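You operate a simulated robot arm through the tools that you are given. There is no shell and no other tool. Be economical: measure what you need, move in short steps, check, and stop when the job is done.

You run a simulated two-armed robot. Do the job below in one go: nothing can be reset, and whatever is moved stays where it is left.

Task
Hold the fixture arm still and tighten both its screws with the orange driver.
Fine: stand the driver back in its cup; lay the finished arm in the yellow outline. Set down upright: fixture arm.
Where things are to end (x, y in the base frame): fixture arm within 20 mm of [220, 150].

The check looks at the end state, three seconds after you hand in, the way a careful person would. Anything else that was tipped, shoved, dropped, spilled or broken makes it a failure.

Robot
Two 7-joint arms with two-finger parallel grippers on one trunk, on a base that drives. Base frame: it is fixed to the floor where the robot stands at the start and does not move with it; the origin is under the middle of the robot, x ahead of it, y to its left, z up; the surface under the hand at the start is at about z = 860. Lengths are in mm, angles in degrees, forces in N, time in s.
The left shoulder is at the start at [70, 134, 1201], the right one opposite. With the tool pointing down near the work surface each hand reaches from about 100 to 640 mm from the robot's upright axis, wherever it stands, measured 20 degrees to its own side. Places, roughly: black arm screw [300, -100, 900]; orange driver (4x4x13 cm) [500, -100, 900]; orange tool cup [500, -100, 900]; red arm screw [300, -200, 900]; yellow outline [200, 100, 900]. Payload 1.57 kg a hand.
Tool frame (each hand has its own): the origin (TCP) lies between the finger pads and is the grasp point; the fingertips stand 30 mm ahead of it; z points along the fingers, y is the line along which they close. The gripper opens to 80 mm. The fingers are 17 mm wide and 12 mm thick; the gripper's body (40 by 82 mm) begins 80 mm behind the TCP.
Orientation is that of the tool frame in the base frame, as [roll, pitch, yaw] about the fixed x, y, z axes, in that order (R = Rz(yaw) Ry(pitch) Rx(roll)). With the fingers straight down and closing along the base's y, the tool's x points along the base's -x, its y along +y and its z along -z.

Tools
- The arms move only by the tool arm_command. It takes "left_steps", "right_steps" or both (then of equal length, played together; a hand with none holds still); each is a list of rows, each a list of 7 numbers: the shift along the base's x, y, z in mm, then the turn, a rotation vector about the base's x, y, z in degrees, then the gripper command, from -1 (shut) to 1 (fully open), values between in proportion. In form: [[dx, dy, dz, rx, ry, rz, grip], ...]. A call has 1 to 20 rows; each row is the pose to reach, as a shift and turn from the pose commanded when the call began. Rows are played at 5 a second. More than 50 mm and 8.6 degrees between two rows, or a gripper value outside its range, and nothing of the call is played. Where a pose cannot be reached the arm comes as near as it can. A force on the tool above 90 N (or 10 N above the force at the start of the call, whichever is more), or a blocked arm, ends the call early, and 0.2 s more pass. The fingers move at their own pace (about 153 mm/s each) and stop on an object; they squeeze with about 24 N. The grip force told is the motor's: it shows also when the fingers shut on nothing. Time passes only in rows, and 0.2 s behind the last, so rows that repeat a pose let the fingers close. The reply holds the time, the measured pose of the TCP, the force on the tool along the base axes, the opening and the grip force, in the units named above and with some noise, with the torque about the TCP (base axes, N m) and any sound that the robot's microphone picked up.
- Cameras (640 x 400 px; columns grow to the right, rows downward): "scene" is now at [123.4, -30.9, 1418.2]; the picture's right is [-0.39, -0.92, 0.00], its down [-0.73, 0.31, -0.60] and it looks along [0.56, -0.23, -0.80] (base axes); focal length 214 px, centre (320, 200). "left" rides on the left gripper at [72, 6, -122] in its tool frame; the picture's right is [-0.09, 1.00, 0.00], its down [-0.84, -0.08, -0.54] and it looks along [-0.54, -0.05, 0.84] (tool axes); focal length 238 px, centre (320, 200). "right" rides on the right gripper at [72, -7, -122] in its tool frame; the picture's right is [0.09, 1.00, 0.00], its down [-0.84, 0.08, -0.54] and it looks along [-0.54, 0.05, 0.84] (tool axes); focal length 238 px, centre (320, 200). There is no depth. A picture from a camera that has moved, and an enlarged one, comes with that camera's place and axes in the base frame and with its lens. The place of the scene camera against the robot may be out by one fixed shift of up to 18 mm in any direction.
- capture(camera): a new picture of that camera. The clock stands still meanwhile.
- raise_lower(by): slides the trunk up (or, below 0, down) by that many mm; the arms and the scene camera ride with it, the base frame stays. It gives what a move gives, with no picture.
- base_move(legs): drives the robot by 1 to 6 legs, each [ahead, left, turn to the left] in mm, mm and degrees, along the robot's own axes; the way and the turn of a leg run together, so that a leg with both is an arc; at most 1500 mm and 180 degrees a leg. The arms and the cameras ride along, it lands a little off, and it stops where it bumps. It gives what a move gives.
- head_to(pan, tilt): turns the head with the scene camera to pan (to the left, within 86 degrees either way) and tilt (down, from -29 to 69), counted from straight ahead of the robot. It gives what a move gives.
- close_up(camera, box): a new picture of the part [left, top, right, bottom] of that camera's present view, enlarged. The clock stands still meanwhile.
- finish_job(): hands the job in; it is judged then, once.

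Go step by step. Nothing tells you exact positions but the pictures and the camera data: compare them with the known pose of the tool, close in by small moves and look again before you grip or let go. The budget is 120 turns and 108 pictures, counting those below and the enlarged ones. Unless the task says otherwise, let go and move clear before handing in, and close with one line.

The tools are called after "Request:" as name(argument=value, ...) on one line, values as JSON. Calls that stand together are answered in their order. arm_command: Moves the arms, as the interface text tells. Its arguments: {"type":"object","properties":{"left_steps":{"type":"array","items":{"type":"array","items":{"type":"number"}}},"right_steps":{"type":"array","items":{"type":"array","items":{"type":"number"}}}},"required":[]} The other tools are called the same way: raise_lower (by) slides the trunk up or down; base_move (legs) drives the base; head_to (pan, tilt) turns the head that bears the scene camera; capture (camera) takes a picture; close_up (camera, box) takes an enlarged picture of a part of a camera's view; finish_job () hands the job in.

At the start:

```text
time_s: 0.0
left_ee_pos: [389.9, 14.5, 1239.2]
left_tool_rot: [-179.8, 0.1, 179.9]
left_contact_force: [0.1, -0.4, -0.2]
left_wrist_torque: [-0.01, 0.01, 0.02]
left_finger_gap: 80.0
left_grasp_force: 0.2
right_ee_pos: [395.2, -367.9, 1273.7]
right_tool_rot: [-179.9, 0.0, -180.0]
right_contact_force: [0.0, 0.2, -0.2]
right_wrist_torque: [0.0, 0.01, -0.01]
right_finger_gap: 80.0
right_grasp_force: 0.3
trunk travel left (down, up): [-775.0, 165.0]
robot x, y, heading: [-1.5, -2.9, -0.2]
head pan, tilt: [-22.9, 52.9]
```

scene: 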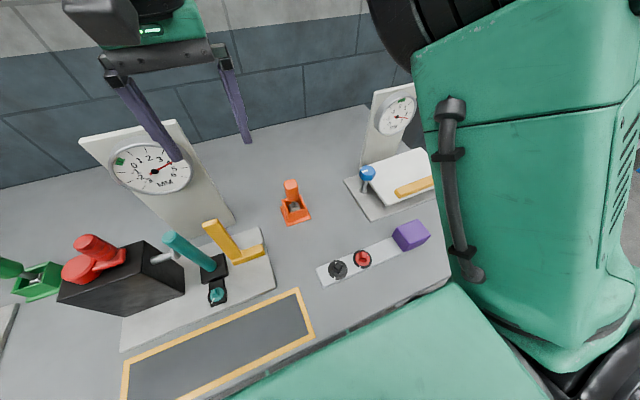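
right: 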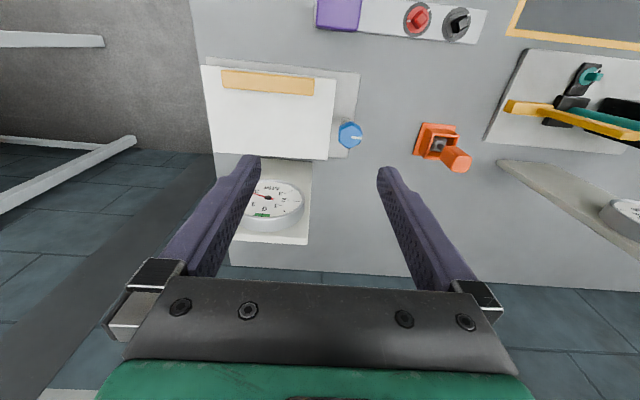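
left: 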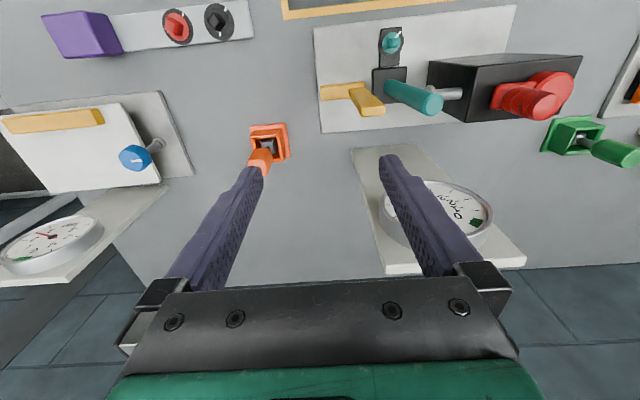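

I see a pale bar with a purple block and two screws (black and red) near the table's front edge, an orange driver standing in its cup, and a yellow outline to the left. I'll look closer at each first.

Request:
close_up(camera="scene", box=[260, 160, 460, 300])

Request:
close_up(camera="left", box=[30, 0, 310, 190])

Request:
close_up(camera="right", box=[300, 0, 540, 190])

```text
2.86 times, centred on (360, 230) of scene
camera zoom: at [123.4, -30.9, 1418.2], right [-0.39, -0.92, 0.0], down [-0.73, 0.31, -0.6], along [0.56, -0.23, -0.8], focal length 613 px, centre (206, 114)
```

zoom: 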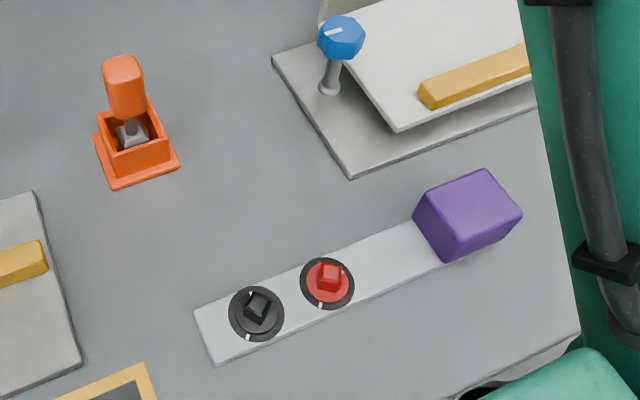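

```text
2.11 times, centred on (170, 95) of left
camera zoom: at [316.7, 21.1, 1361.3], right [0.09, 1.0, 0.0], down [0.84, -0.08, 0.54], along [0.54, -0.05, -0.84], focal length 502 px, centre (636, 421)
```

zoom: 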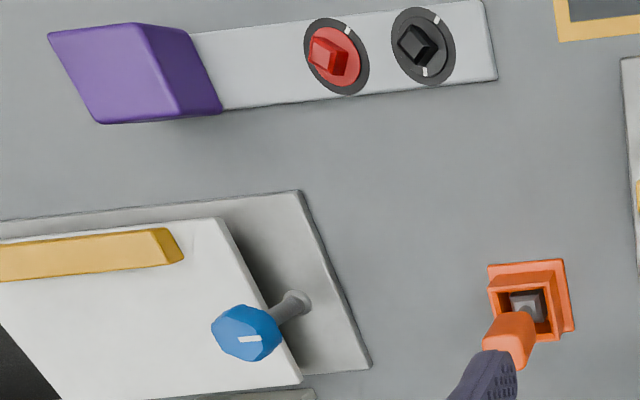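

```text
2.11 times, centred on (420, 95) of right
camera zoom: at [322.7, -373.7, 1395.3], right [-0.09, 1.0, 0.0], down [0.84, 0.08, 0.54], along [0.54, 0.05, -0.84], focal length 502 px, centre (110, 421)
```

zoom: 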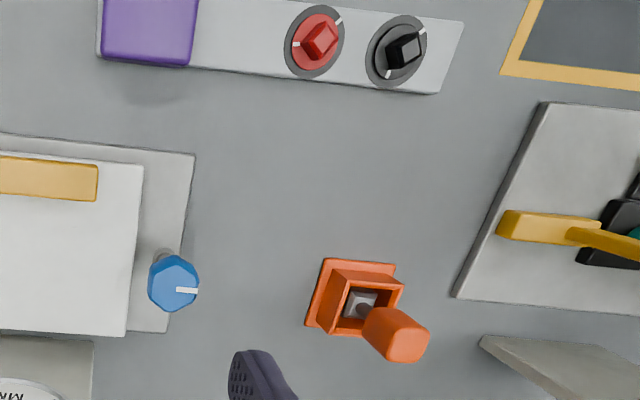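

The black screw comes out near (267,-137), the red one near (268,-208), the purple block near (267,-350) and the driver top near (489,-104, 985). I'll bring the left hand above the driver and the right hand above the purple block, then look again.

Request:
arm_command(left_steps=[[20, -24, -28, 0, 0, 0, 1], [40, -48, -56, 0, 0, 0, 1], [60, -72, -84, 0, 0, 0, 1], [80, -96, -112, 0, 0, 0, 1], [97, -117, -135, 0, 0, 0, 1], [97, -117, -135, 0, 0, 0, 1]], right_steps=[[-26, 4, -35, 0, 0, 0, 1], [-52, 8, -70, 0, 0, 0, 1], [-78, 12, -105, 0, 0, 0, 1], [-104, 16, -140, 0, 0, 0, 1], [-128, 18, -175, 0, 0, 0, 1], [-128, 18, -175, 0, 0, 0, 1]])

Request:
capture(camera="left")

Request:
capture(camera="right")

Request:
capture(camera="scene")

```text
time_s: 1.4
left_ee_pos: [483.1, -100.5, 1102.5]
left_tool_rot: [-179.9, 0.0, -179.9]
left_contact_force: [0.7, 0.3, 0.2]
left_wrist_torque: [0.0, -0.01, 0.01]
left_finger_gap: 79.6
left_grasp_force: 0.0
right_ee_pos: [265.4, -345.3, 1095.5]
right_tool_rot: [179.9, -0.2, -179.9]
right_contact_force: [0.3, -0.1, 0.3]
right_wrist_torque: [-0.01, 0.03, -0.01]
right_finger_gap: 80.1
right_grasp_force: 0.1
trunk travel left (down, up): [-775.0, 165.0]
robot x, y, heading: [-0.4, 0.6, -0.0]
head pan, tilt: [-22.9, 52.9]
```

```text
101 pictures are left
camera left: at [410.4, -93.4, 1224.8], right [0.09, 1.0, 0.0], down [0.84, -0.08, 0.54], along [0.54, -0.05, -0.84], focal length 238 px, centre (320, 200)
```

left: 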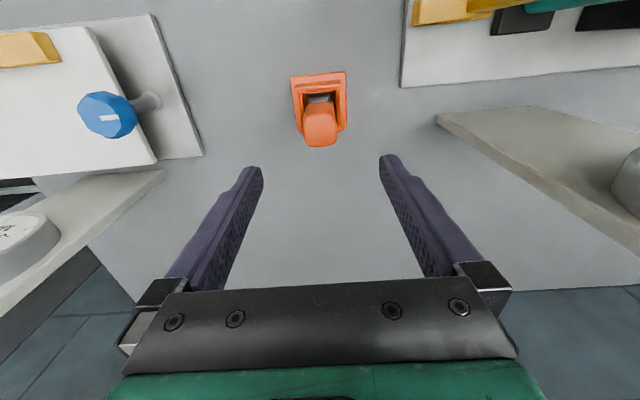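

```text
100 pictures are left
camera right: at [194.2, -352.6, 1217.3], right [-0.09, 1.0, 0.0], down [0.84, 0.08, 0.54], along [0.54, 0.05, -0.84], focal length 238 px, centre (320, 200)
```

right: 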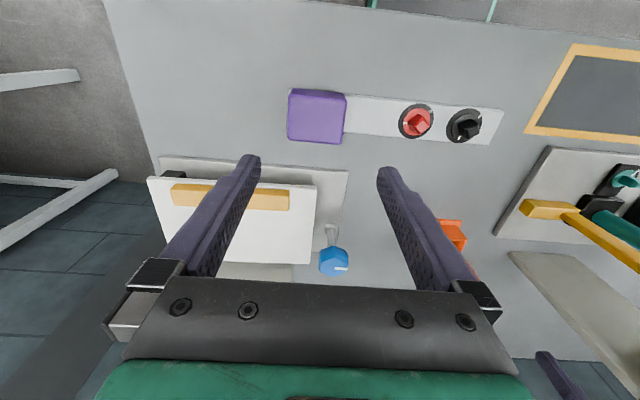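

```text
99 pictures are left
camera scene: at [114.8, -35.6, 1412.3], right [-0.5, -0.87, 0.0], down [-0.73, 0.42, -0.54], along [0.46, -0.27, -0.84], focal length 214 px, centre (320, 200)
```

scene: 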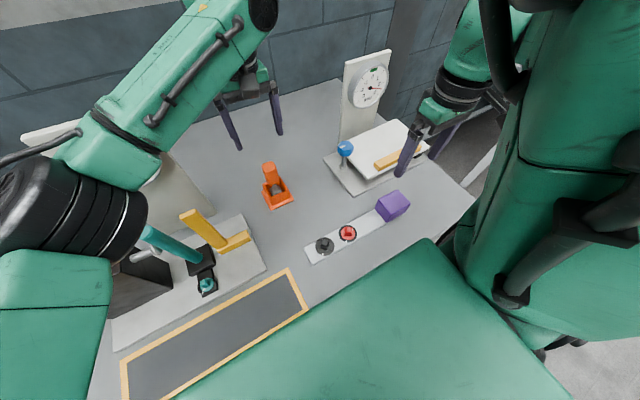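

Request:
close_up(camera="left", box=[240, 50, 400, 150])

Request:
close_up(camera="right", box=[270, 70, 526, 230])

Request:
close_up(camera="scene", box=[230, 140, 430, 265])

```text
4.00 times, centred on (320, 100) of left
camera zoom: at [410.4, -93.4, 1224.8], right [0.09, 1.0, 0.0], down [0.84, -0.08, 0.54], along [0.54, -0.05, -0.84], focal length 953 px, centre (320, 600)
```

zoom: 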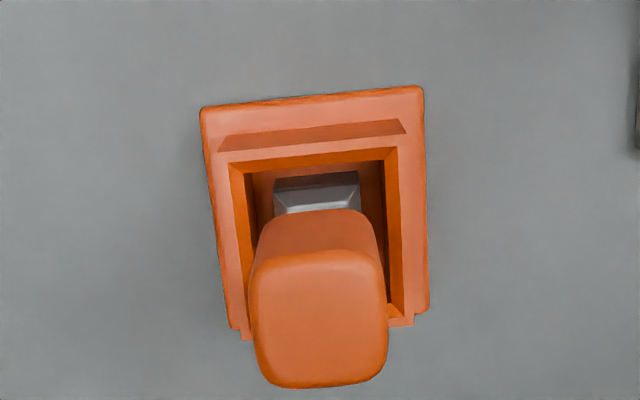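

```text
2.50 times, centred on (398, 150) of right
camera zoom: at [194.2, -352.6, 1217.3], right [-0.09, 1.0, 0.0], down [0.84, 0.08, 0.54], along [0.54, 0.05, -0.84], focal length 596 px, centre (125, 325)
```

zoom: 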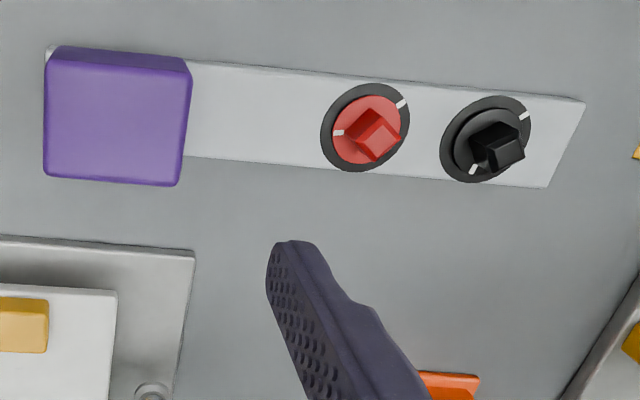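

```text
3.20 times, centred on (330, 202) of scene
camera zoom: at [114.8, -35.6, 1412.3], right [-0.5, -0.87, 0.0], down [-0.73, 0.42, -0.54], along [0.46, -0.27, -0.84], focal length 686 px, centre (288, 192)
```

zoom: 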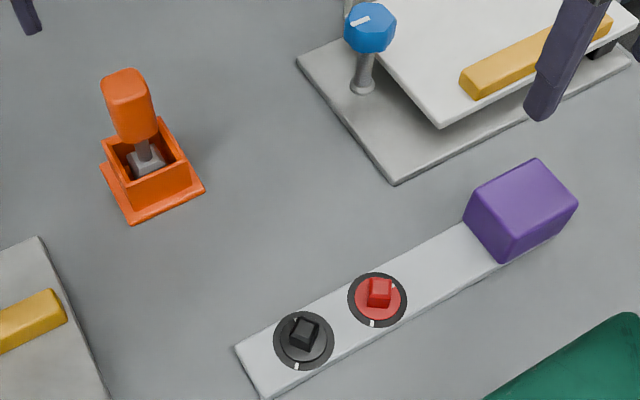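

The driver is upright and square to the axes at about (478,-100). Each screw has a square head, and a tick on the disc plus a tick on the ring. I'll lower the left hand around the handle and move the right hand so its camera can read the screws from closer.

Request:
arm_command(left_steps=[[-5, 1, -35, 0, 0, 0, 1], [-5, 1, -70, 0, 0, 0, 1], [-5, 1, -105, 0, 0, 0, 1], [-5, 1, -138, 0, 0, 0, 1], [-5, 1, -138, 0, 0, 0, 1]], right_steps=[[9, 40, -20, 0, 0, 0, 1], [18, 80, -40, 0, 0, 0, 1], [27, 120, -60, 0, 0, 0, 1], [35, 165, -85, 0, 0, 0, 1], [35, 165, -85, 0, 0, 0, 1]])

Request:
close_up(camera="right", box=[220, 20, 460, 170])

Request:
capture(camera="left")

Request:
capture(camera="right")

```text
refused: row 4 steps farther than a row can; nothing moved
```

```text
2.67 times, centred on (340, 95) of right
camera zoom: at [194.2, -352.6, 1217.3], right [-0.09, 1.0, 0.0], down [0.84, 0.08, 0.54], along [0.54, 0.05, -0.84], focal length 636 px, centre (267, 480)
```

zoom: 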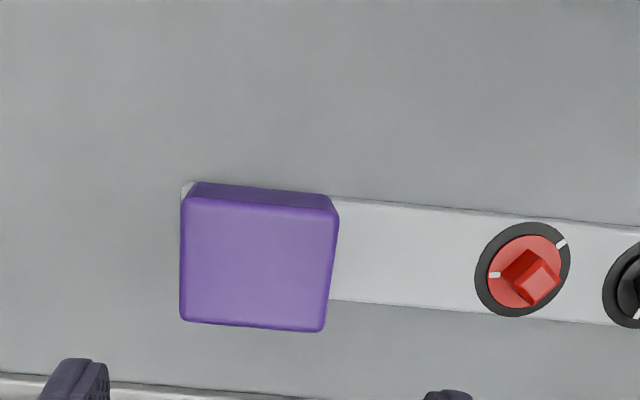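

```text
94 pictures are left
camera left: at [410.4, -93.4, 1224.8], right [0.09, 1.0, 0.0], down [0.84, -0.08, 0.54], along [0.54, -0.05, -0.84], focal length 238 px, centre (320, 200)
```

left: 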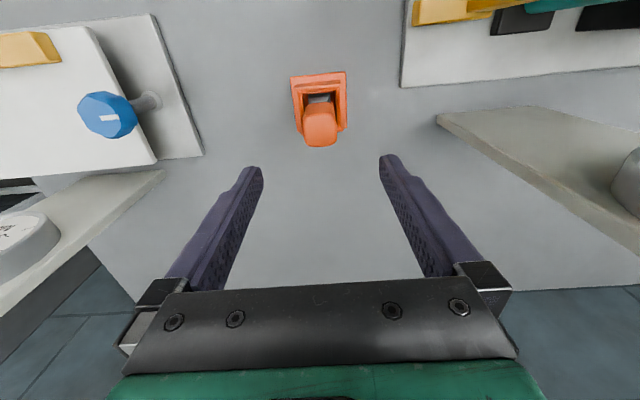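

```text
93 pictures are left
camera right: at [194.2, -352.6, 1217.3], right [-0.09, 1.0, 0.0], down [0.84, 0.08, 0.54], along [0.54, 0.05, -0.84], focal length 238 px, centre (320, 200)
```

right: 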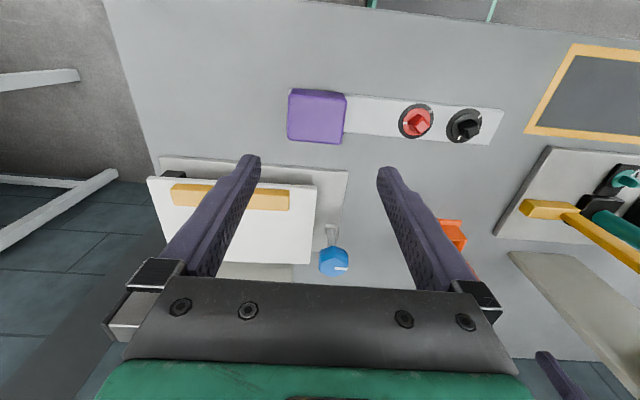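

The call was refused for its row size, so nothing moved. I'll send it again with shorter rows.

Request:
arm_command(left_steps=[[-5, 1, -25, 0, 0, 0, 1], [-5, 1, -50, 0, 0, 0, 1], [-5, 1, -80, 0, 0, 0, 1], [-5, 1, -110, 0, 0, 0, 1], [-5, 1, -138, 0, 0, 0, 1], [-5, 1, -138, 0, 0, 0, 1]], right_steps=[[7, 33, -17, 0, 0, 0, 1], [14, 66, -34, 0, 0, 0, 1], [21, 99, -51, 0, 0, 0, 1], [28, 132, -68, 0, 0, 0, 1], [35, 165, -85, 0, 0, 0, 1], [35, 165, -85, 0, 0, 0, 1]])

Request:
capture(camera="left")

Request:
close_up(camera="right", box=[220, 20, 460, 170])

```text
time_s: 2.8
left_ee_pos: [480.4, -101.4, 968.6]
left_tool_rot: [-179.9, 0.0, 180.0]
left_contact_force: [-0.2, 0.1, -0.2]
left_wrist_torque: [0.02, -0.02, -0.01]
left_finger_gap: 79.9
left_grasp_force: 0.0
right_ee_pos: [312.7, -263.7, 1038.1]
right_tool_rot: [-180.0, 0.0, -180.0]
right_contact_force: [0.4, 0.0, 0.2]
right_wrist_torque: [0.01, 0.0, 0.01]
right_finger_gap: 80.0
right_grasp_force: 0.0
right hand out of reach, approached as far as the arm can: row 1, 2, 3, 4, 5, 6
trunk travel left (down, up): [-775.0, 165.0]
robot x, y, heading: [-0.6, 1.5, 0.3]
head pan, tilt: [-22.9, 52.9]
```

```text
92 pictures are left
camera left: at [407.6, -93.9, 1090.1], right [0.09, 1.0, 0.0], down [0.84, -0.08, 0.54], along [0.54, -0.05, -0.84], focal length 238 px, centre (320, 200)
```

left: 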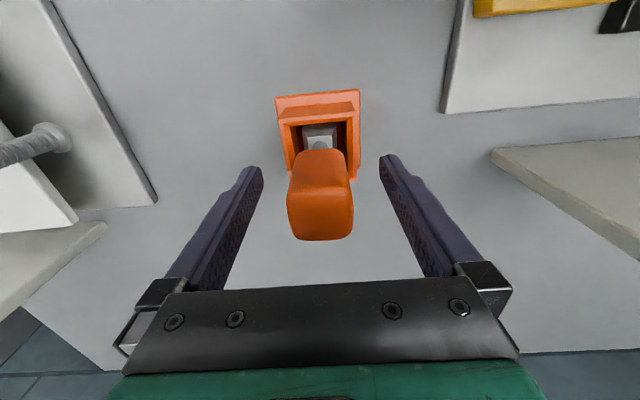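

```text
2.67 times, centred on (340, 95) of right
camera zoom: at [241.5, -270.6, 1159.5], right [-0.09, 1.0, 0.0], down [0.84, 0.08, 0.54], along [0.54, 0.05, -0.84], focal length 636 px, centre (267, 480)
```

zoom: 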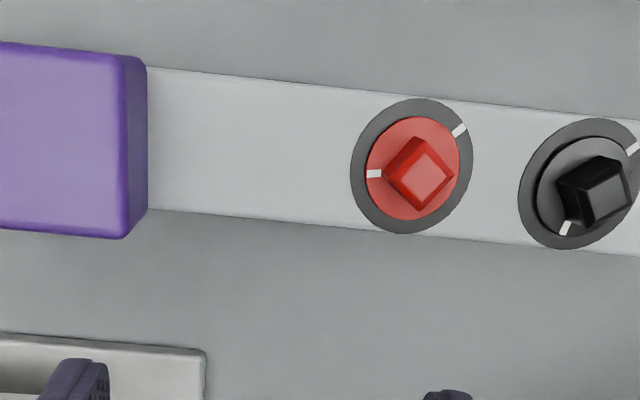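

The left fingers straddle the handle. I'll close on it and zoom in on the screws.

Request:
arm_command(left_steps=[[-2, 1, -4, 0, 0, 0, 1], [-2, 1, -4, 0, 0, 0, -1], [-2, 1, -4, 0, 0, 0, -1], [-2, 1, -4, 0, 0, 0, -1]])

Request:
close_up(camera="right", box=[340, 55, 420, 105])

Request:
close_up(camera="right", box=[400, 60, 480, 110])

Request:
capture(camera="left")

```text
time_s: 3.8
left_ee_pos: [478.0, -99.7, 962.5]
left_tool_rot: [-180.0, 0.0, 179.9]
left_contact_force: [0.9, 0.1, 0.0]
left_wrist_torque: [0.07, -0.06, -0.01]
left_finger_gap: 33.0
left_grasp_force: 24.2
right_ee_pos: [314.1, -264.7, 1037.9]
right_tool_rot: [-179.9, 0.0, -180.0]
right_contact_force: [-0.5, 0.6, 0.3]
right_wrist_torque: [0.0, -0.03, -0.03]
right_finger_gap: 79.8
right_grasp_force: 0.0
trunk travel left (down, up): [-775.0, 165.0]
robot x, y, heading: [-0.1, -1.7, 0.1]
head pan, tilt: [-22.9, 52.9]
```

```text
8.00 times, centred on (380, 80) of right
camera zoom: at [241.5, -270.9, 1159.3], right [-0.09, 1.0, 0.0], down [0.84, 0.08, 0.54], along [0.54, 0.05, -0.84], focal length 1907 px, centre (-160, 1160)
```

zoom: 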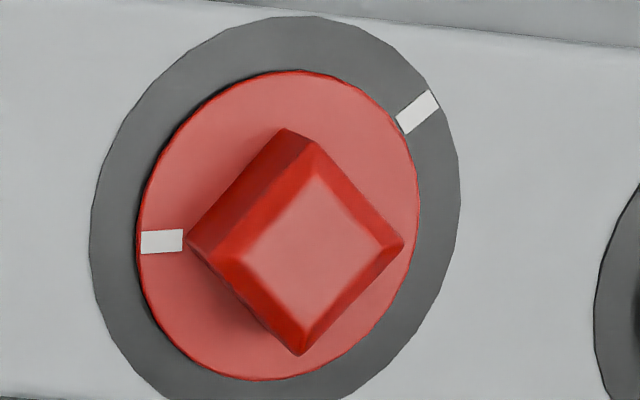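

```text
8.00 times, centred on (440, 85) of right
camera zoom: at [241.5, -270.9, 1159.3], right [-0.09, 1.0, 0.0], down [0.84, 0.08, 0.54], along [0.54, 0.05, -0.84], focal length 1907 px, centre (-640, 1120)
```

zoom: 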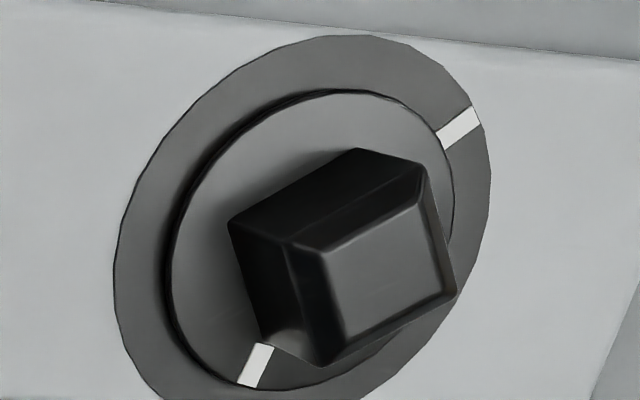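

```text
88 pictures are left
camera left: at [406.0, -93.6, 1085.5], right [0.09, 1.0, 0.0], down [0.84, -0.08, 0.54], along [0.54, -0.05, -0.84], focal length 238 px, centre (320, 200)
```

left: 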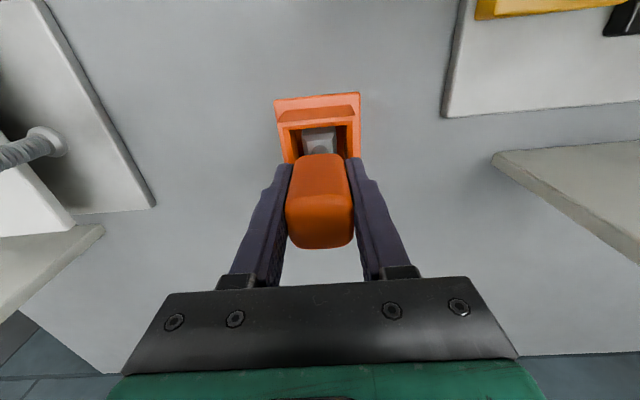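

I have the driver, with a 33 mm grip. In the pictures the red screw is at (269,-208) and needs about 150° clockwise; the black one is at (269.5,-136) and needs about 224°. I'll lift the driver out and bring the right hand back over the purple block.

Request:
arm_command(left_steps=[[0, 0, 15, 0, 0, 0, -1], [0, 0, 35, 0, 0, 0, -1], [0, 0, 60, 0, 0, 0, -1], [0, 0, 90, 0, 0, 0, -1], [0, 0, 110, 0, 0, 0, -1]], right_steps=[[-9, -20, 10, 0, 0, 0, 1], [-18, -40, 15, 0, 0, 0, 1], [-27, -60, 20, 0, 0, 0, 1], [-36, -80, 25, 0, 0, 0, 1], [-44, -86, 25, 0, 0, 0, 1]])

Request:
capture(camera="left")

Request:
close_up(camera="right", box=[220, 20, 460, 170])

Request:
capture(camera="scene")

```text
time_s: 5.0
left_ee_pos: [479.0, -99.6, 1074.7]
left_tool_rot: [180.0, 0.0, -179.9]
left_contact_force: [-0.1, 0.5, -1.4]
left_wrist_torque: [0.0, 0.01, 0.02]
left_finger_gap: 33.2
left_grasp_force: 24.1
right_ee_pos: [270.8, -352.7, 1059.7]
right_tool_rot: [-179.8, 0.2, -180.0]
right_contact_force: [-0.7, 0.0, -0.2]
right_wrist_torque: [0.01, 0.01, -0.02]
right_finger_gap: 80.2
right_grasp_force: 0.1
trunk travel left (down, up): [-775.0, 165.0]
robot x, y, heading: [0.5, -0.3, -0.1]
head pan, tilt: [-22.9, 52.9]
```

```text
87 pictures are left
camera left: at [405.8, -93.3, 1197.7], right [0.09, 1.0, 0.0], down [0.84, -0.08, 0.54], along [0.54, -0.05, -0.84], focal length 238 px, centre (320, 200)
```

left: 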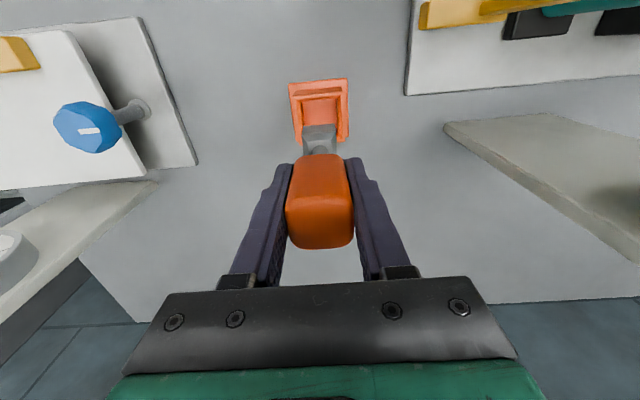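

```text
2.67 times, centred on (340, 95) of right
camera zoom: at [198.6, -359.3, 1181.5], right [-0.09, 1.0, 0.0], down [0.84, 0.08, 0.54], along [0.54, 0.05, -0.84], focal length 636 px, centre (267, 480)
```

zoom: 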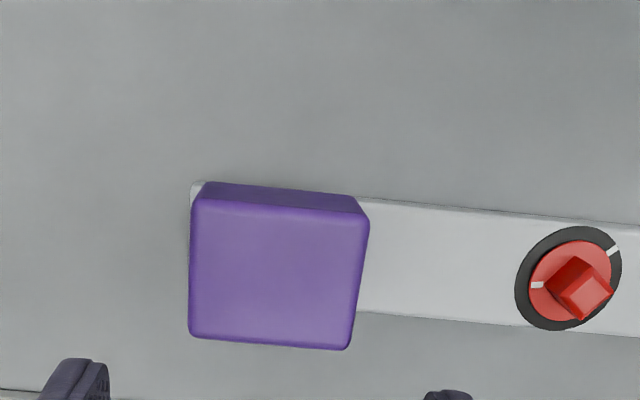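

```text
85 pictures are left
camera scene: at [123.1, -30.9, 1418.2], right [-0.39, -0.92, 0.0], down [-0.73, 0.31, -0.6], along [0.56, -0.23, -0.8], focal length 214 px, centre (320, 200)
```

scene: 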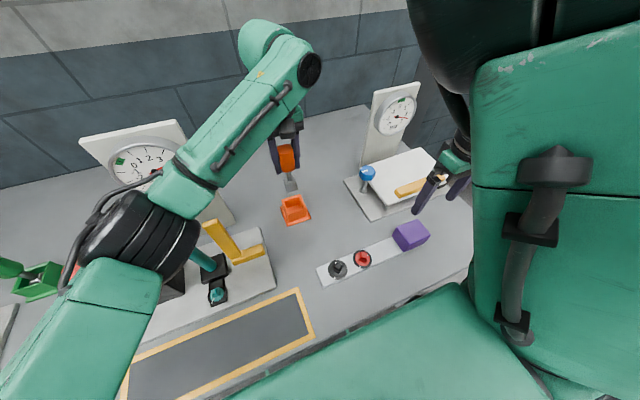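

The purple block measures about 70×56 mm and its top is near z=908. I'll turn the right hand +90° so it closes on the shorter side, and bring the driver over the red screw, turned +56.5° to match its square.

Request:
arm_command(left_steps=[[-19, -10, 0, 0, 0, 5, -1], [-38, -20, 0, 0, 0, 10, -1], [-57, -30, 0, 0, 0, 15, -1], [-76, -39, 0, 0, 0, 20, -1], [-95, -49, 0, 0, 0, 25, -1], [-114, -59, 0, 0, 0, 30, -1], [-133, -69, 0, 0, 0, 36, -1], [-152, -79, 0, 0, 0, 41, -1], [-171, -89, 0, 0, 0, 46, -1], [-190, -99, 0, 0, 0, 51, -1], [-209, -108, 0, 0, 0, 56.5, -1], [-209, -108, 0, 0, 0, 56.5, -1]], right_steps=[[0, 0, 0, 0, 0, 8.2, 1], [0, 0, 0, 0, 0, 16.4, 1], [0, 0, 0, 0, 0, 24.6, 1], [0, 0, 0, 0, 0, 32.8, 1], [0, 0, 0, 0, 0, 41, 1], [0, 0, 0, 0, 0, 49.2, 1], [0, 0, 0, 0, 0, 57.4, 1], [0, 0, 0, 0, 0, 65.6, 1], [0, 0, 0, 0, 0, 73.8, 1], [0, 0, 0, 0, 0, 82, 1], [0, 0, 0, 0, 0, 90, 1], [0, 0, 0, 0, 0, 90, 1]])

Request:
capture(camera="left")

Request:
capture(camera="right")

Request:
capture(camera="scene")

```text
time_s: 7.6
left_ee_pos: [267.0, -208.6, 1074.3]
left_tool_rot: [180.0, -0.1, -123.4]
left_contact_force: [0.1, -0.8, -1.4]
left_wrist_torque: [0.02, 0.0, -0.01]
left_finger_gap: 33.1
left_grasp_force: 24.4
right_ee_pos: [272.5, -353.6, 1060.5]
right_tool_rot: [-179.9, 0.1, -89.9]
right_contact_force: [-0.5, -0.2, 0.7]
right_wrist_torque: [-0.02, 0.0, 0.0]
right_finger_gap: 79.8
right_grasp_force: 0.1
trunk travel left (down, up): [-775.0, 165.0]
robot x, y, heading: [1.4, -1.5, 0.1]
head pan, tilt: [-22.9, 52.9]
```

```text
84 pictures are left
camera left: at [221.9, -265.0, 1196.2], right [-0.78, 0.62, 0.0], down [0.53, 0.66, 0.54], along [0.34, 0.42, -0.84], focal length 238 px, centre (320, 200)
```

left: 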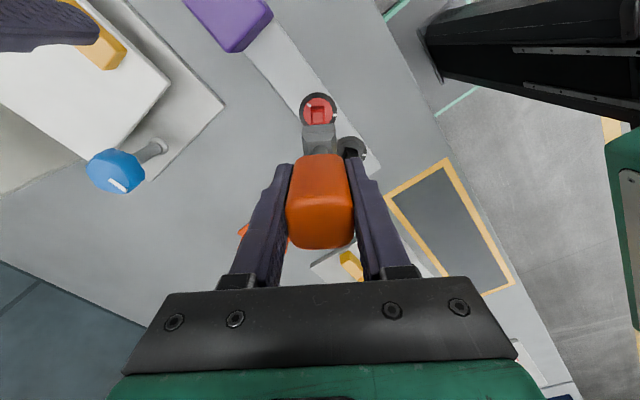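

```text
83 pictures are left
camera right: at [279.1, -426.0, 1181.3], right [-1.0, -0.1, 0.0], down [-0.08, 0.84, 0.54], along [-0.05, 0.54, -0.84], focal length 238 px, centre (320, 200)
```

right: 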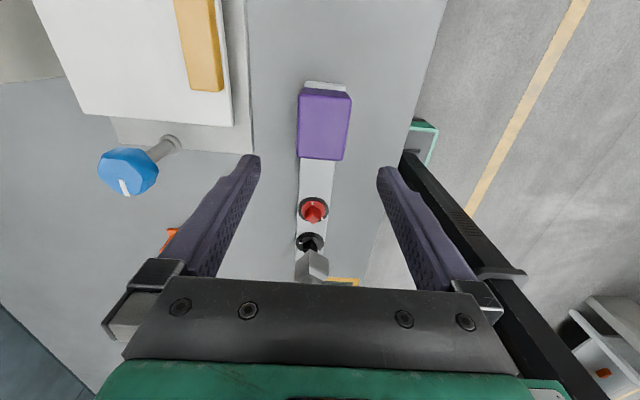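

```text
82 pictures are left
camera scene: at [123.8, -30.9, 1418.1], right [-0.39, -0.92, 0.0], down [-0.74, 0.31, -0.6], along [0.56, -0.23, -0.8], focal length 214 px, centre (320, 200)
```

scene: 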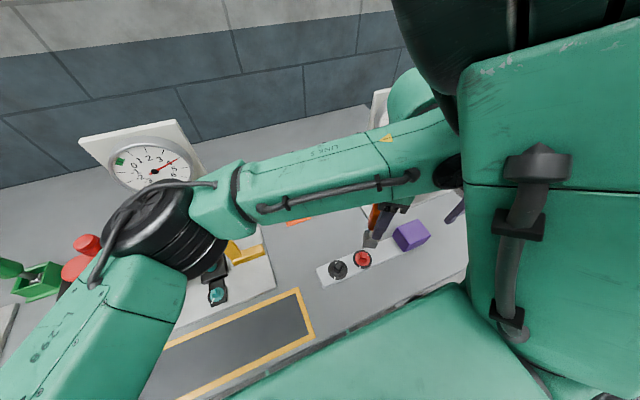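

Both poses were reached. The block centre is about (269,-350), with clear space for both fingers. I'll lower the right hand to z≈900 around it.

Request:
arm_command(right_steps=[[-3, 2, -40, 0, 0, 0, 1], [-3, 2, -80, 0, 0, 0, 1], [-3, 2, -110, 0, 0, 0, 1], [-3, 2, -135, 0, 0, 0, 1], [-3, 2, -150, 0, 0, 0, 1], [-3, 2, -160, 0, 0, 0, 1], [-3, 2, -160, 0, 0, 0, 1]])

Request:
capture(camera="right")

Request:
close_up(camera="left", box=[260, 70, 420, 170])

```text
time_s: 9.2
left_ee_pos: [267.3, -209.1, 1074.5]
left_tool_rot: [-180.0, 0.0, -123.5]
left_contact_force: [-0.6, -0.2, -0.5]
left_wrist_torque: [0.0, 0.01, 0.0]
left_finger_gap: 33.2
left_grasp_force: 23.4
right_ee_pos: [268.6, -351.6, 899.5]
right_tool_rot: [-179.9, 0.1, -90.0]
right_contact_force: [0.7, -0.3, -0.2]
right_wrist_torque: [-0.01, -0.01, 0.03]
right_finger_gap: 79.9
right_grasp_force: 0.0
trunk travel left (down, up): [-775.0, 165.0]
robot x, y, heading: [-0.5, 0.7, 0.1]
head pan, tilt: [-22.9, 52.9]
```

```text
81 pictures are left
camera right: at [274.3, -423.8, 1021.3], right [-1.0, -0.09, 0.0], down [-0.08, 0.84, 0.54], along [-0.05, 0.54, -0.84], focal length 238 px, centre (320, 200)
```

right: 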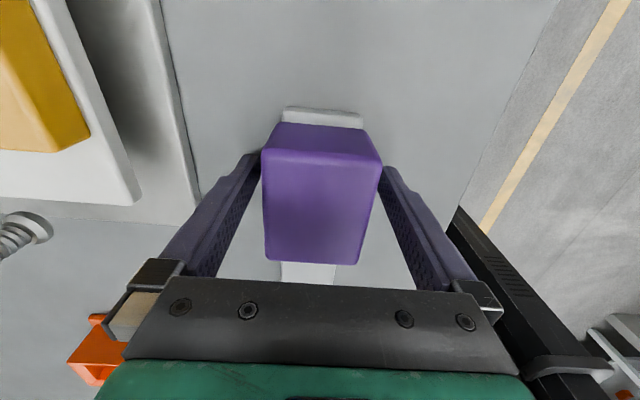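

```text
4.00 times, centred on (340, 120) of left
camera zoom: at [221.6, -265.1, 1196.3], right [-0.78, 0.63, 0.0], down [0.53, 0.66, 0.54], along [0.34, 0.42, -0.84], focal length 953 px, centre (240, 520)
```

zoom: 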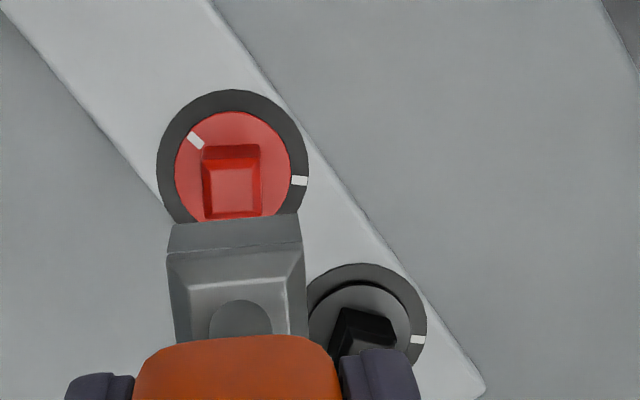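

The fingers straddle the block, and the socket's edges look parallel to the red square. I'll close the right hand on the block and lower the driver to just above the screw.

Request:
arm_command(right_steps=[[0, 0, 0, 0, 0, 0, -1], [0, 0, 0, 0, 0, 0, -1], [0, 0, 0, 0, 0, 0, -1], [0, 0, 0, 0, 0, 0, -1]], left_steps=[[1, 0, -15, 0, 0, 0, -1], [1, 0, -30, 0, 0, 0, -1], [1, 0, -45, 0, 0, 0, -1], [1, 0, -60, 0, 0, 0, -1]])

Request:
capture(camera="right")

Request:
close_up(camera="left", box=[260, 70, 420, 170])

Request:
close_up(camera="scene", box=[300, 190, 460, 290])

```text
time_s: 10.2
left_ee_pos: [270.2, -209.3, 1011.9]
left_tool_rot: [-179.9, 0.0, -123.5]
left_contact_force: [-0.4, -0.1, -2.0]
left_wrist_torque: [-0.01, -0.04, 0.03]
left_finger_gap: 33.2
left_grasp_force: 24.2
right_ee_pos: [268.3, -351.9, 900.2]
right_tool_rot: [-179.8, 0.0, -90.1]
right_contact_force: [0.1, -1.1, 2.8]
right_wrist_torque: [-0.07, 0.16, -0.14]
right_finger_gap: 55.8
right_grasp_force: 24.0
trunk travel left (down, up): [-775.0, 165.0]
robot x, y, heading: [-3.8, -1.3, 0.0]
head pan, tilt: [-22.9, 52.9]
```

```text
79 pictures are left
camera right: at [274.5, -423.8, 1021.6], right [-1.0, -0.09, 0.0], down [-0.08, 0.84, 0.54], along [-0.05, 0.54, -0.84], focal length 238 px, centre (320, 200)
```

right: 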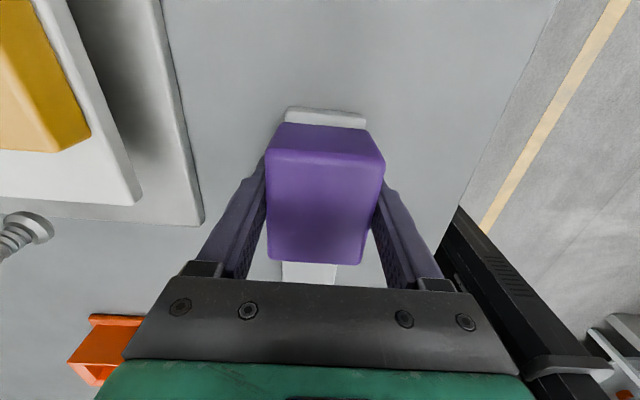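

```text
4.00 times, centred on (340, 120) of left
camera zoom: at [224.7, -265.1, 1135.1], right [-0.78, 0.63, 0.0], down [0.53, 0.66, 0.54], along [0.34, 0.42, -0.84], focal length 953 px, centre (240, 520)
```

zoom: 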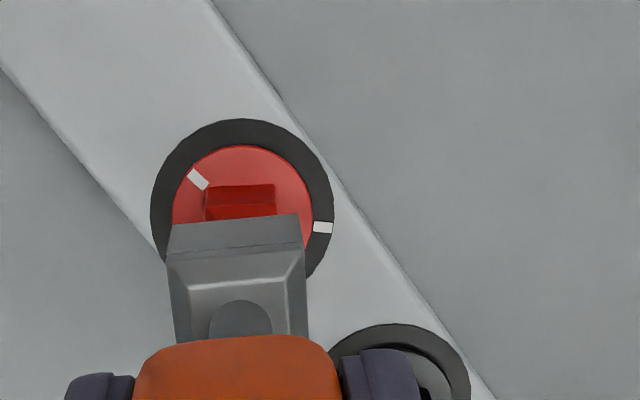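

```text
4.00 times, centred on (380, 240) of scene
camera zoom: at [123.5, -31.0, 1418.2], right [-0.39, -0.92, 0.0], down [-0.73, 0.31, -0.6], along [0.56, -0.23, -0.8], focal length 858 px, centre (80, 40)
```

zoom: 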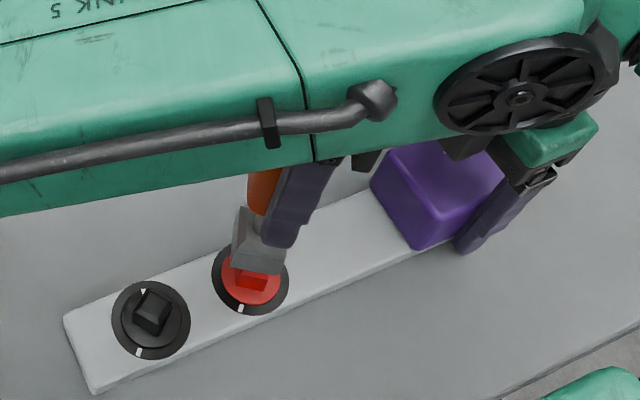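

The block is held, with a 55.8 mm gap. The driver's socket sits about 2 mm off the red head, so I'll correct by (-2,-0.5) and come down gently.

Request:
arm_command(left_steps=[[-2, -0.5, -5, 0, 0, 0, -1], [-2, -0.5, -12, 0, 0, 0, -1], [-2, -0.5, -18, 0, 0, 0, -1], [-2, -0.5, -18, 0, 0, 0, -1]])

Request:
close_up(camera="left", box=[260, 70, 420, 170])

Request:
close_up(camera="scene", box=[330, 220, 410, 270])

```text
time_s: 11.2
left_ee_pos: [269.5, -209.0, 992.8]
left_tool_rot: [179.9, 0.0, -123.6]
left_contact_force: [-0.6, 0.0, -2.0]
left_wrist_torque: [0.0, -0.03, -0.01]
left_finger_gap: 33.4
left_grasp_force: 24.2
right_ee_pos: [269.1, -352.0, 899.8]
right_tool_rot: [-179.9, 0.1, -90.0]
right_contact_force: [-0.2, -1.2, 3.7]
right_wrist_torque: [-0.14, 0.2, -0.15]
right_finger_gap: 55.7
right_grasp_force: 23.9
trunk travel left (down, up): [-775.0, 165.0]
robot x, y, heading: [0.5, -0.3, -0.1]
head pan, tilt: [-22.9, 52.9]
```

```text
4.00 times, centred on (340, 120) of left
camera zoom: at [223.2, -265.4, 1115.6], right [-0.78, 0.63, 0.0], down [0.53, 0.66, 0.54], along [0.34, 0.42, -0.84], focal length 953 px, centre (240, 520)
```

zoom: 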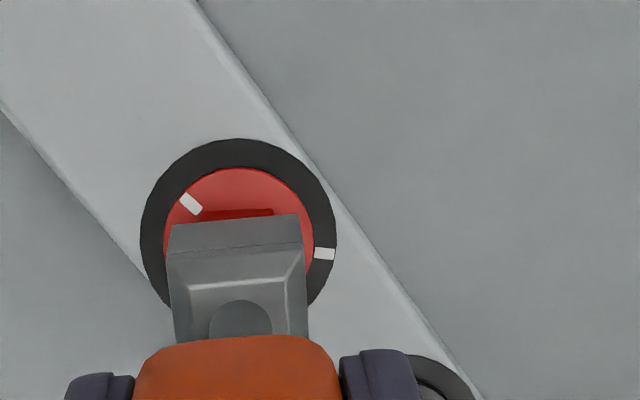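

```text
8.00 times, centred on (370, 245) of scene
camera zoom: at [123.4, -31.0, 1418.2], right [-0.39, -0.92, 0.0], down [-0.73, 0.31, -0.6], along [0.56, -0.23, -0.8], focal length 1716 px, centre (-80, -160)
```

zoom: 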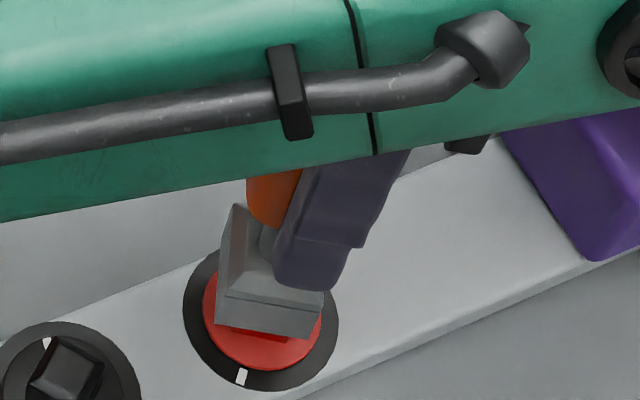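

The sideways alignment is now within about half a millimetre. I'll continue down in small steps and watch the force.

Request:
arm_command(left_steps=[[0, 0, -3, 0, 0, 0, -1], [0, 0, -6, 0, 0, 0, -1], [0, 0, -9, 0, 0, 0, -1], [0, 0, -9, 0, 0, 0, -1]])

Request:
close_up(camera="left", box=[280, 80, 360, 130])

Request:
close_up(camera="scene", box=[330, 220, 410, 270])

```text
time_s: 12.2
left_ee_pos: [269.7, -210.2, 985.7]
left_tool_rot: [-180.0, -0.1, -123.5]
left_contact_force: [-3.2, -6.7, 0.7]
left_wrist_torque: [-0.6, 0.27, -0.03]
left_finger_gap: 33.4
left_grasp_force: 24.0
right_ee_pos: [268.6, -352.2, 900.9]
right_tool_rot: [-179.9, 0.1, -89.9]
right_contact_force: [3.4, 4.1, 2.8]
right_wrist_torque: [-0.84, 0.21, -0.35]
right_finger_gap: 56.0
right_grasp_force: 24.4
trunk travel left (down, up): [-775.0, 165.0]
robot x, y, heading: [1.8, 0.8, 0.1]
head pan, tilt: [-22.9, 52.9]
```

```text
8.00 times, centred on (320, 105) of left
camera zoom: at [223.5, -266.7, 1107.7], right [-0.78, 0.63, 0.0], down [0.53, 0.66, 0.54], along [0.34, 0.42, -0.84], focal length 1907 px, centre (320, 960)
```

zoom: 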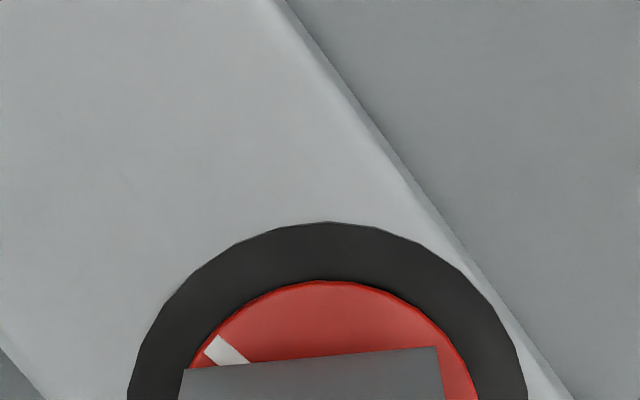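

```text
8.00 times, centred on (370, 245) of scene
camera zoom: at [123.3, -31.3, 1418.2], right [-0.39, -0.92, 0.0], down [-0.73, 0.31, -0.6], along [0.56, -0.23, -0.8], focal length 1716 px, centre (-80, -160)
```

zoom: 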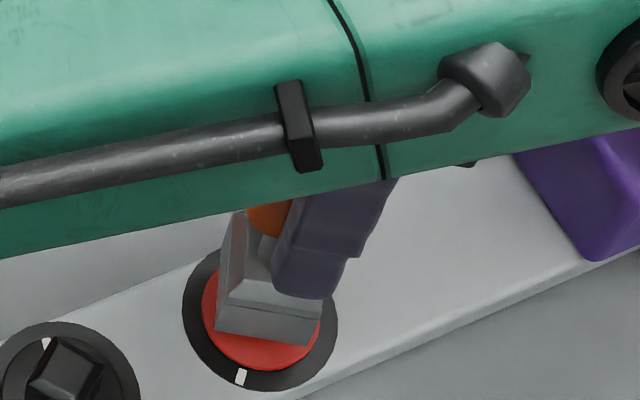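

The socket touches the head with a side force pointing toward -x/-y, so it sits slightly too far ahead. I'll shift it back that way and continue down.

Request:
arm_command(left_steps=[[-0.6, -1.2, 0, 0, 0, 0, -1], [-0.6, -1.2, -3, 0, 0, 0, -1], [-0.6, -1.2, -6, 0, 0, 0, -1], [-0.6, -1.2, -6, 0, 0, 0, -1]])

Request:
close_up(camera="scene", box=[330, 220, 410, 270])

```text
time_s: 13.2
left_ee_pos: [269.0, -210.5, 979.3]
left_tool_rot: [180.0, 0.0, -123.4]
left_contact_force: [-0.4, 0.1, -1.6]
left_wrist_torque: [-0.05, 0.01, -0.02]
left_finger_gap: 33.1
left_grasp_force: 24.0
right_ee_pos: [267.6, -351.5, 901.0]
right_tool_rot: [-179.9, 0.2, -90.0]
right_contact_force: [2.3, -0.8, 5.3]
right_wrist_torque: [0.77, 0.19, -0.18]
right_finger_gap: 56.0
right_grasp_force: 24.1
trunk travel left (down, up): [-775.0, 165.0]
robot x, y, heading: [0.8, -1.0, 0.3]
head pan, tilt: [-22.9, 52.9]
```

```text
8.00 times, centred on (370, 245) of scene
camera zoom: at [123.4, -31.0, 1418.2], right [-0.39, -0.92, 0.0], down [-0.73, 0.31, -0.6], along [0.56, -0.23, -0.8], focal length 1716 px, centre (-80, -160)
```

zoom: 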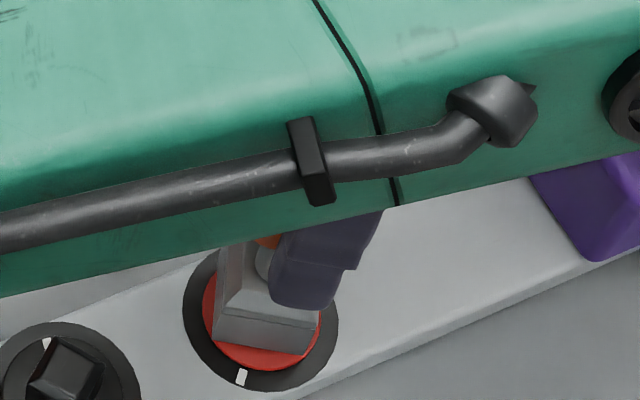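

The forces dropped to nothing and the socket is sliding over the head. I'll go on down until it seats.

Request:
arm_command(left_steps=[[0, 0, -2, 0, 0, 0, -1], [0, 0, -4, 0, 0, 0, -1], [0, 0, -6, 0, 0, 0, -1], [0, 0, -8, 0, 0, 0, -1], [0, 0, -8, 0, 0, 0, -1]])

Request:
close_up(camera="scene", box=[330, 220, 410, 270])

```text
time_s: 14.4
left_ee_pos: [274.0, -207.1, 972.1]
left_tool_rot: [-179.7, 0.3, -122.6]
left_contact_force: [-7.6, 3.5, 22.7]
left_wrist_torque: [0.41, 0.71, -0.05]
left_finger_gap: 33.4
left_grasp_force: 23.9
right_ee_pos: [266.7, -352.5, 899.8]
right_tool_rot: [-179.9, 0.0, -89.9]
right_contact_force: [5.8, -1.5, -8.4]
right_wrist_torque: [0.46, 0.31, -0.56]
right_finger_gap: 56.4
right_grasp_force: 24.1
trunk travel left (down, up): [-775.0, 165.0]
robot x, y, heading: [-0.7, 0.1, -0.1]
head pan, tilt: [-22.9, 52.9]
```

```text
8.00 times, centred on (370, 245) of scene
camera zoom: at [122.0, -31.0, 1418.4], right [-0.39, -0.92, 0.0], down [-0.73, 0.31, -0.6], along [0.56, -0.23, -0.8], focal length 1716 px, centre (-80, -160)
```

zoom: 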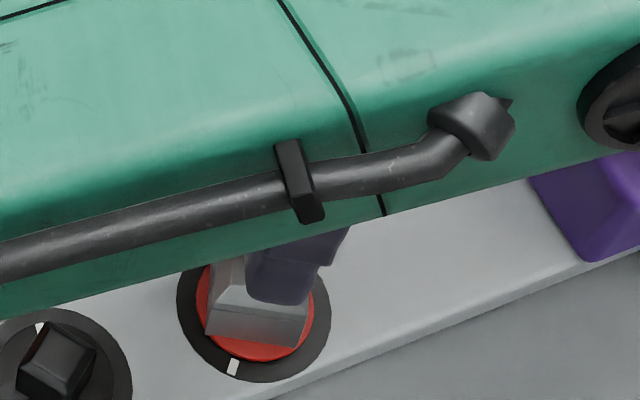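

It seated at about z=973 with 23 N. I'll ease the pressure off by 2 mm and start turning clockwise a little to see whether the disc follows.

Request:
arm_command(left_steps=[[0, 0, 2, 0, 0, 0, -1], [0, 0, 3, 0, 0, 0, -1], [0, 0, 3, 0, 0, -6, -1], [0, 0, 3, 0, 0, -12, -1], [0, 0, 3, 0, 0, -18, -1], [0, 0, 3, 0, 0, -18, -1]])

Request:
close_up(camera="scene", box=[330, 220, 410, 270])

Request:
close_up(camera="left", box=[260, 70, 420, 170])

```text
time_s: 15.8
left_ee_pos: [272.3, -205.6, 971.2]
left_tool_rot: [179.6, 0.2, -140.8]
left_contact_force: [1.9, -3.4, -2.5]
left_wrist_torque: [-0.24, -0.18, 0.09]
left_finger_gap: 33.4
left_grasp_force: 24.2
right_ee_pos: [267.6, -351.3, 900.4]
right_tool_rot: [-179.8, 0.1, -89.9]
right_contact_force: [-3.6, 3.4, 4.2]
right_wrist_torque: [0.26, 0.28, 0.02]
right_finger_gap: 55.9
right_grasp_force: 23.8
trunk travel left (down, up): [-775.0, 165.0]
robot x, y, heading: [1.4, -2.9, -0.2]
head pan, tilt: [-22.9, 52.9]
```

```text
8.00 times, centred on (370, 245) of scene
camera zoom: at [122.8, -30.5, 1418.1], right [-0.39, -0.92, 0.0], down [-0.73, 0.31, -0.6], along [0.56, -0.23, -0.8], focal length 1716 px, centre (-80, -160)
```

zoom: 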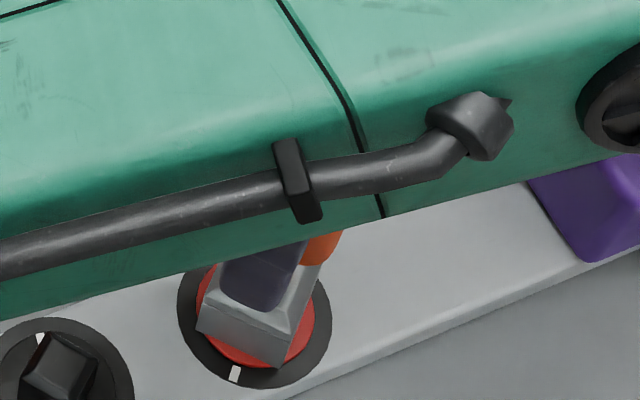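

```text
4.00 times, centred on (340, 120) of left
camera zoom: at [211.6, -247.4, 1092.9], right [-0.56, 0.83, 0.01], down [0.7, 0.46, 0.54], along [0.45, 0.31, -0.84], focal length 953 px, centre (240, 520)
```

zoom: 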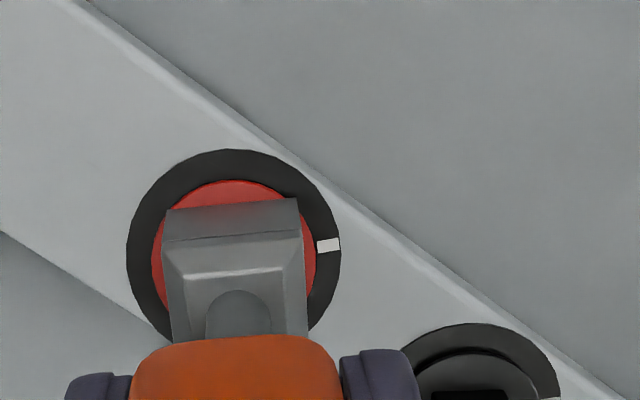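

The driver turned 18° with low torque. I'll go on turning clockwise to about 80° and check where the disc tick is.

Request:
arm_command(left_steps=[[0, 0, 0, 0, 0, -8, -1], [0, 0, 0, 0, 0, -16, -1], [0, 0, 0, 0, 0, -24, -1], [0, 0, 0, 0, 0, -32, -1], [0, 0, 0, 0, 0, -40, -1], [0, 0, 0, 0, 0, -48, -1], [0, 0, 0, 0, 0, -56, -1], [0, 0, 0, 0, 0, -62, -1], [0, 0, 0, 0, 0, -62, -1]])

Request:
close_up(camera="scene", box=[330, 220, 410, 270])

Request:
capture(camera="left")

```text
time_s: 17.8
left_ee_pos: [272.2, -206.4, 971.2]
left_tool_rot: [179.8, -0.2, 157.1]
left_contact_force: [-2.0, -19.1, -6.7]
left_wrist_torque: [-1.33, 0.2, 0.07]
left_finger_gap: 33.4
left_grasp_force: 24.2
right_ee_pos: [268.6, -351.7, 899.3]
right_tool_rot: [-179.9, 0.2, -90.0]
right_contact_force: [3.4, 17.2, 9.9]
right_wrist_torque: [0.27, 0.21, -0.41]
right_finger_gap: 56.1
right_grasp_force: 24.0
trunk travel left (down, up): [-775.0, 165.0]
robot x, y, heading: [0.1, -0.4, -0.1]
head pan, tilt: [-22.9, 52.9]
```

```text
8.00 times, centred on (370, 245) of scene
camera zoom: at [123.3, -30.7, 1418.1], right [-0.39, -0.92, 0.0], down [-0.73, 0.31, -0.6], along [0.56, -0.23, -0.8], focal length 1716 px, centre (-80, -160)
```

zoom: 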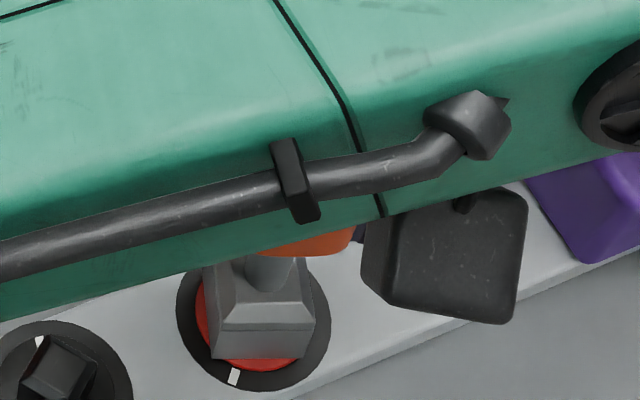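

```text
67 pictures are left
camera left: at [208.6, -173.2, 1093.7], right [0.47, 0.88, 0.0], down [0.74, -0.4, 0.54], along [0.48, -0.25, -0.84], focal length 238 px, centre (320, 200)
```

left: 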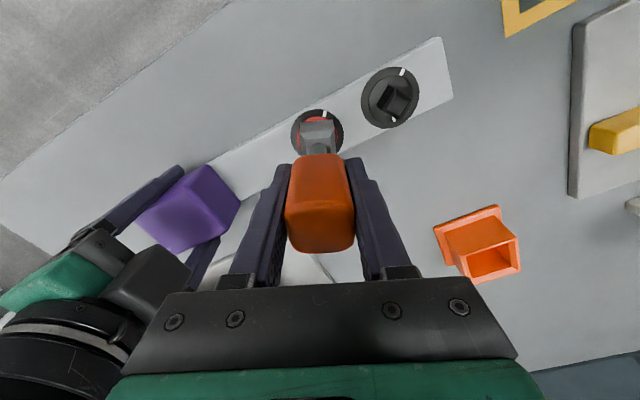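

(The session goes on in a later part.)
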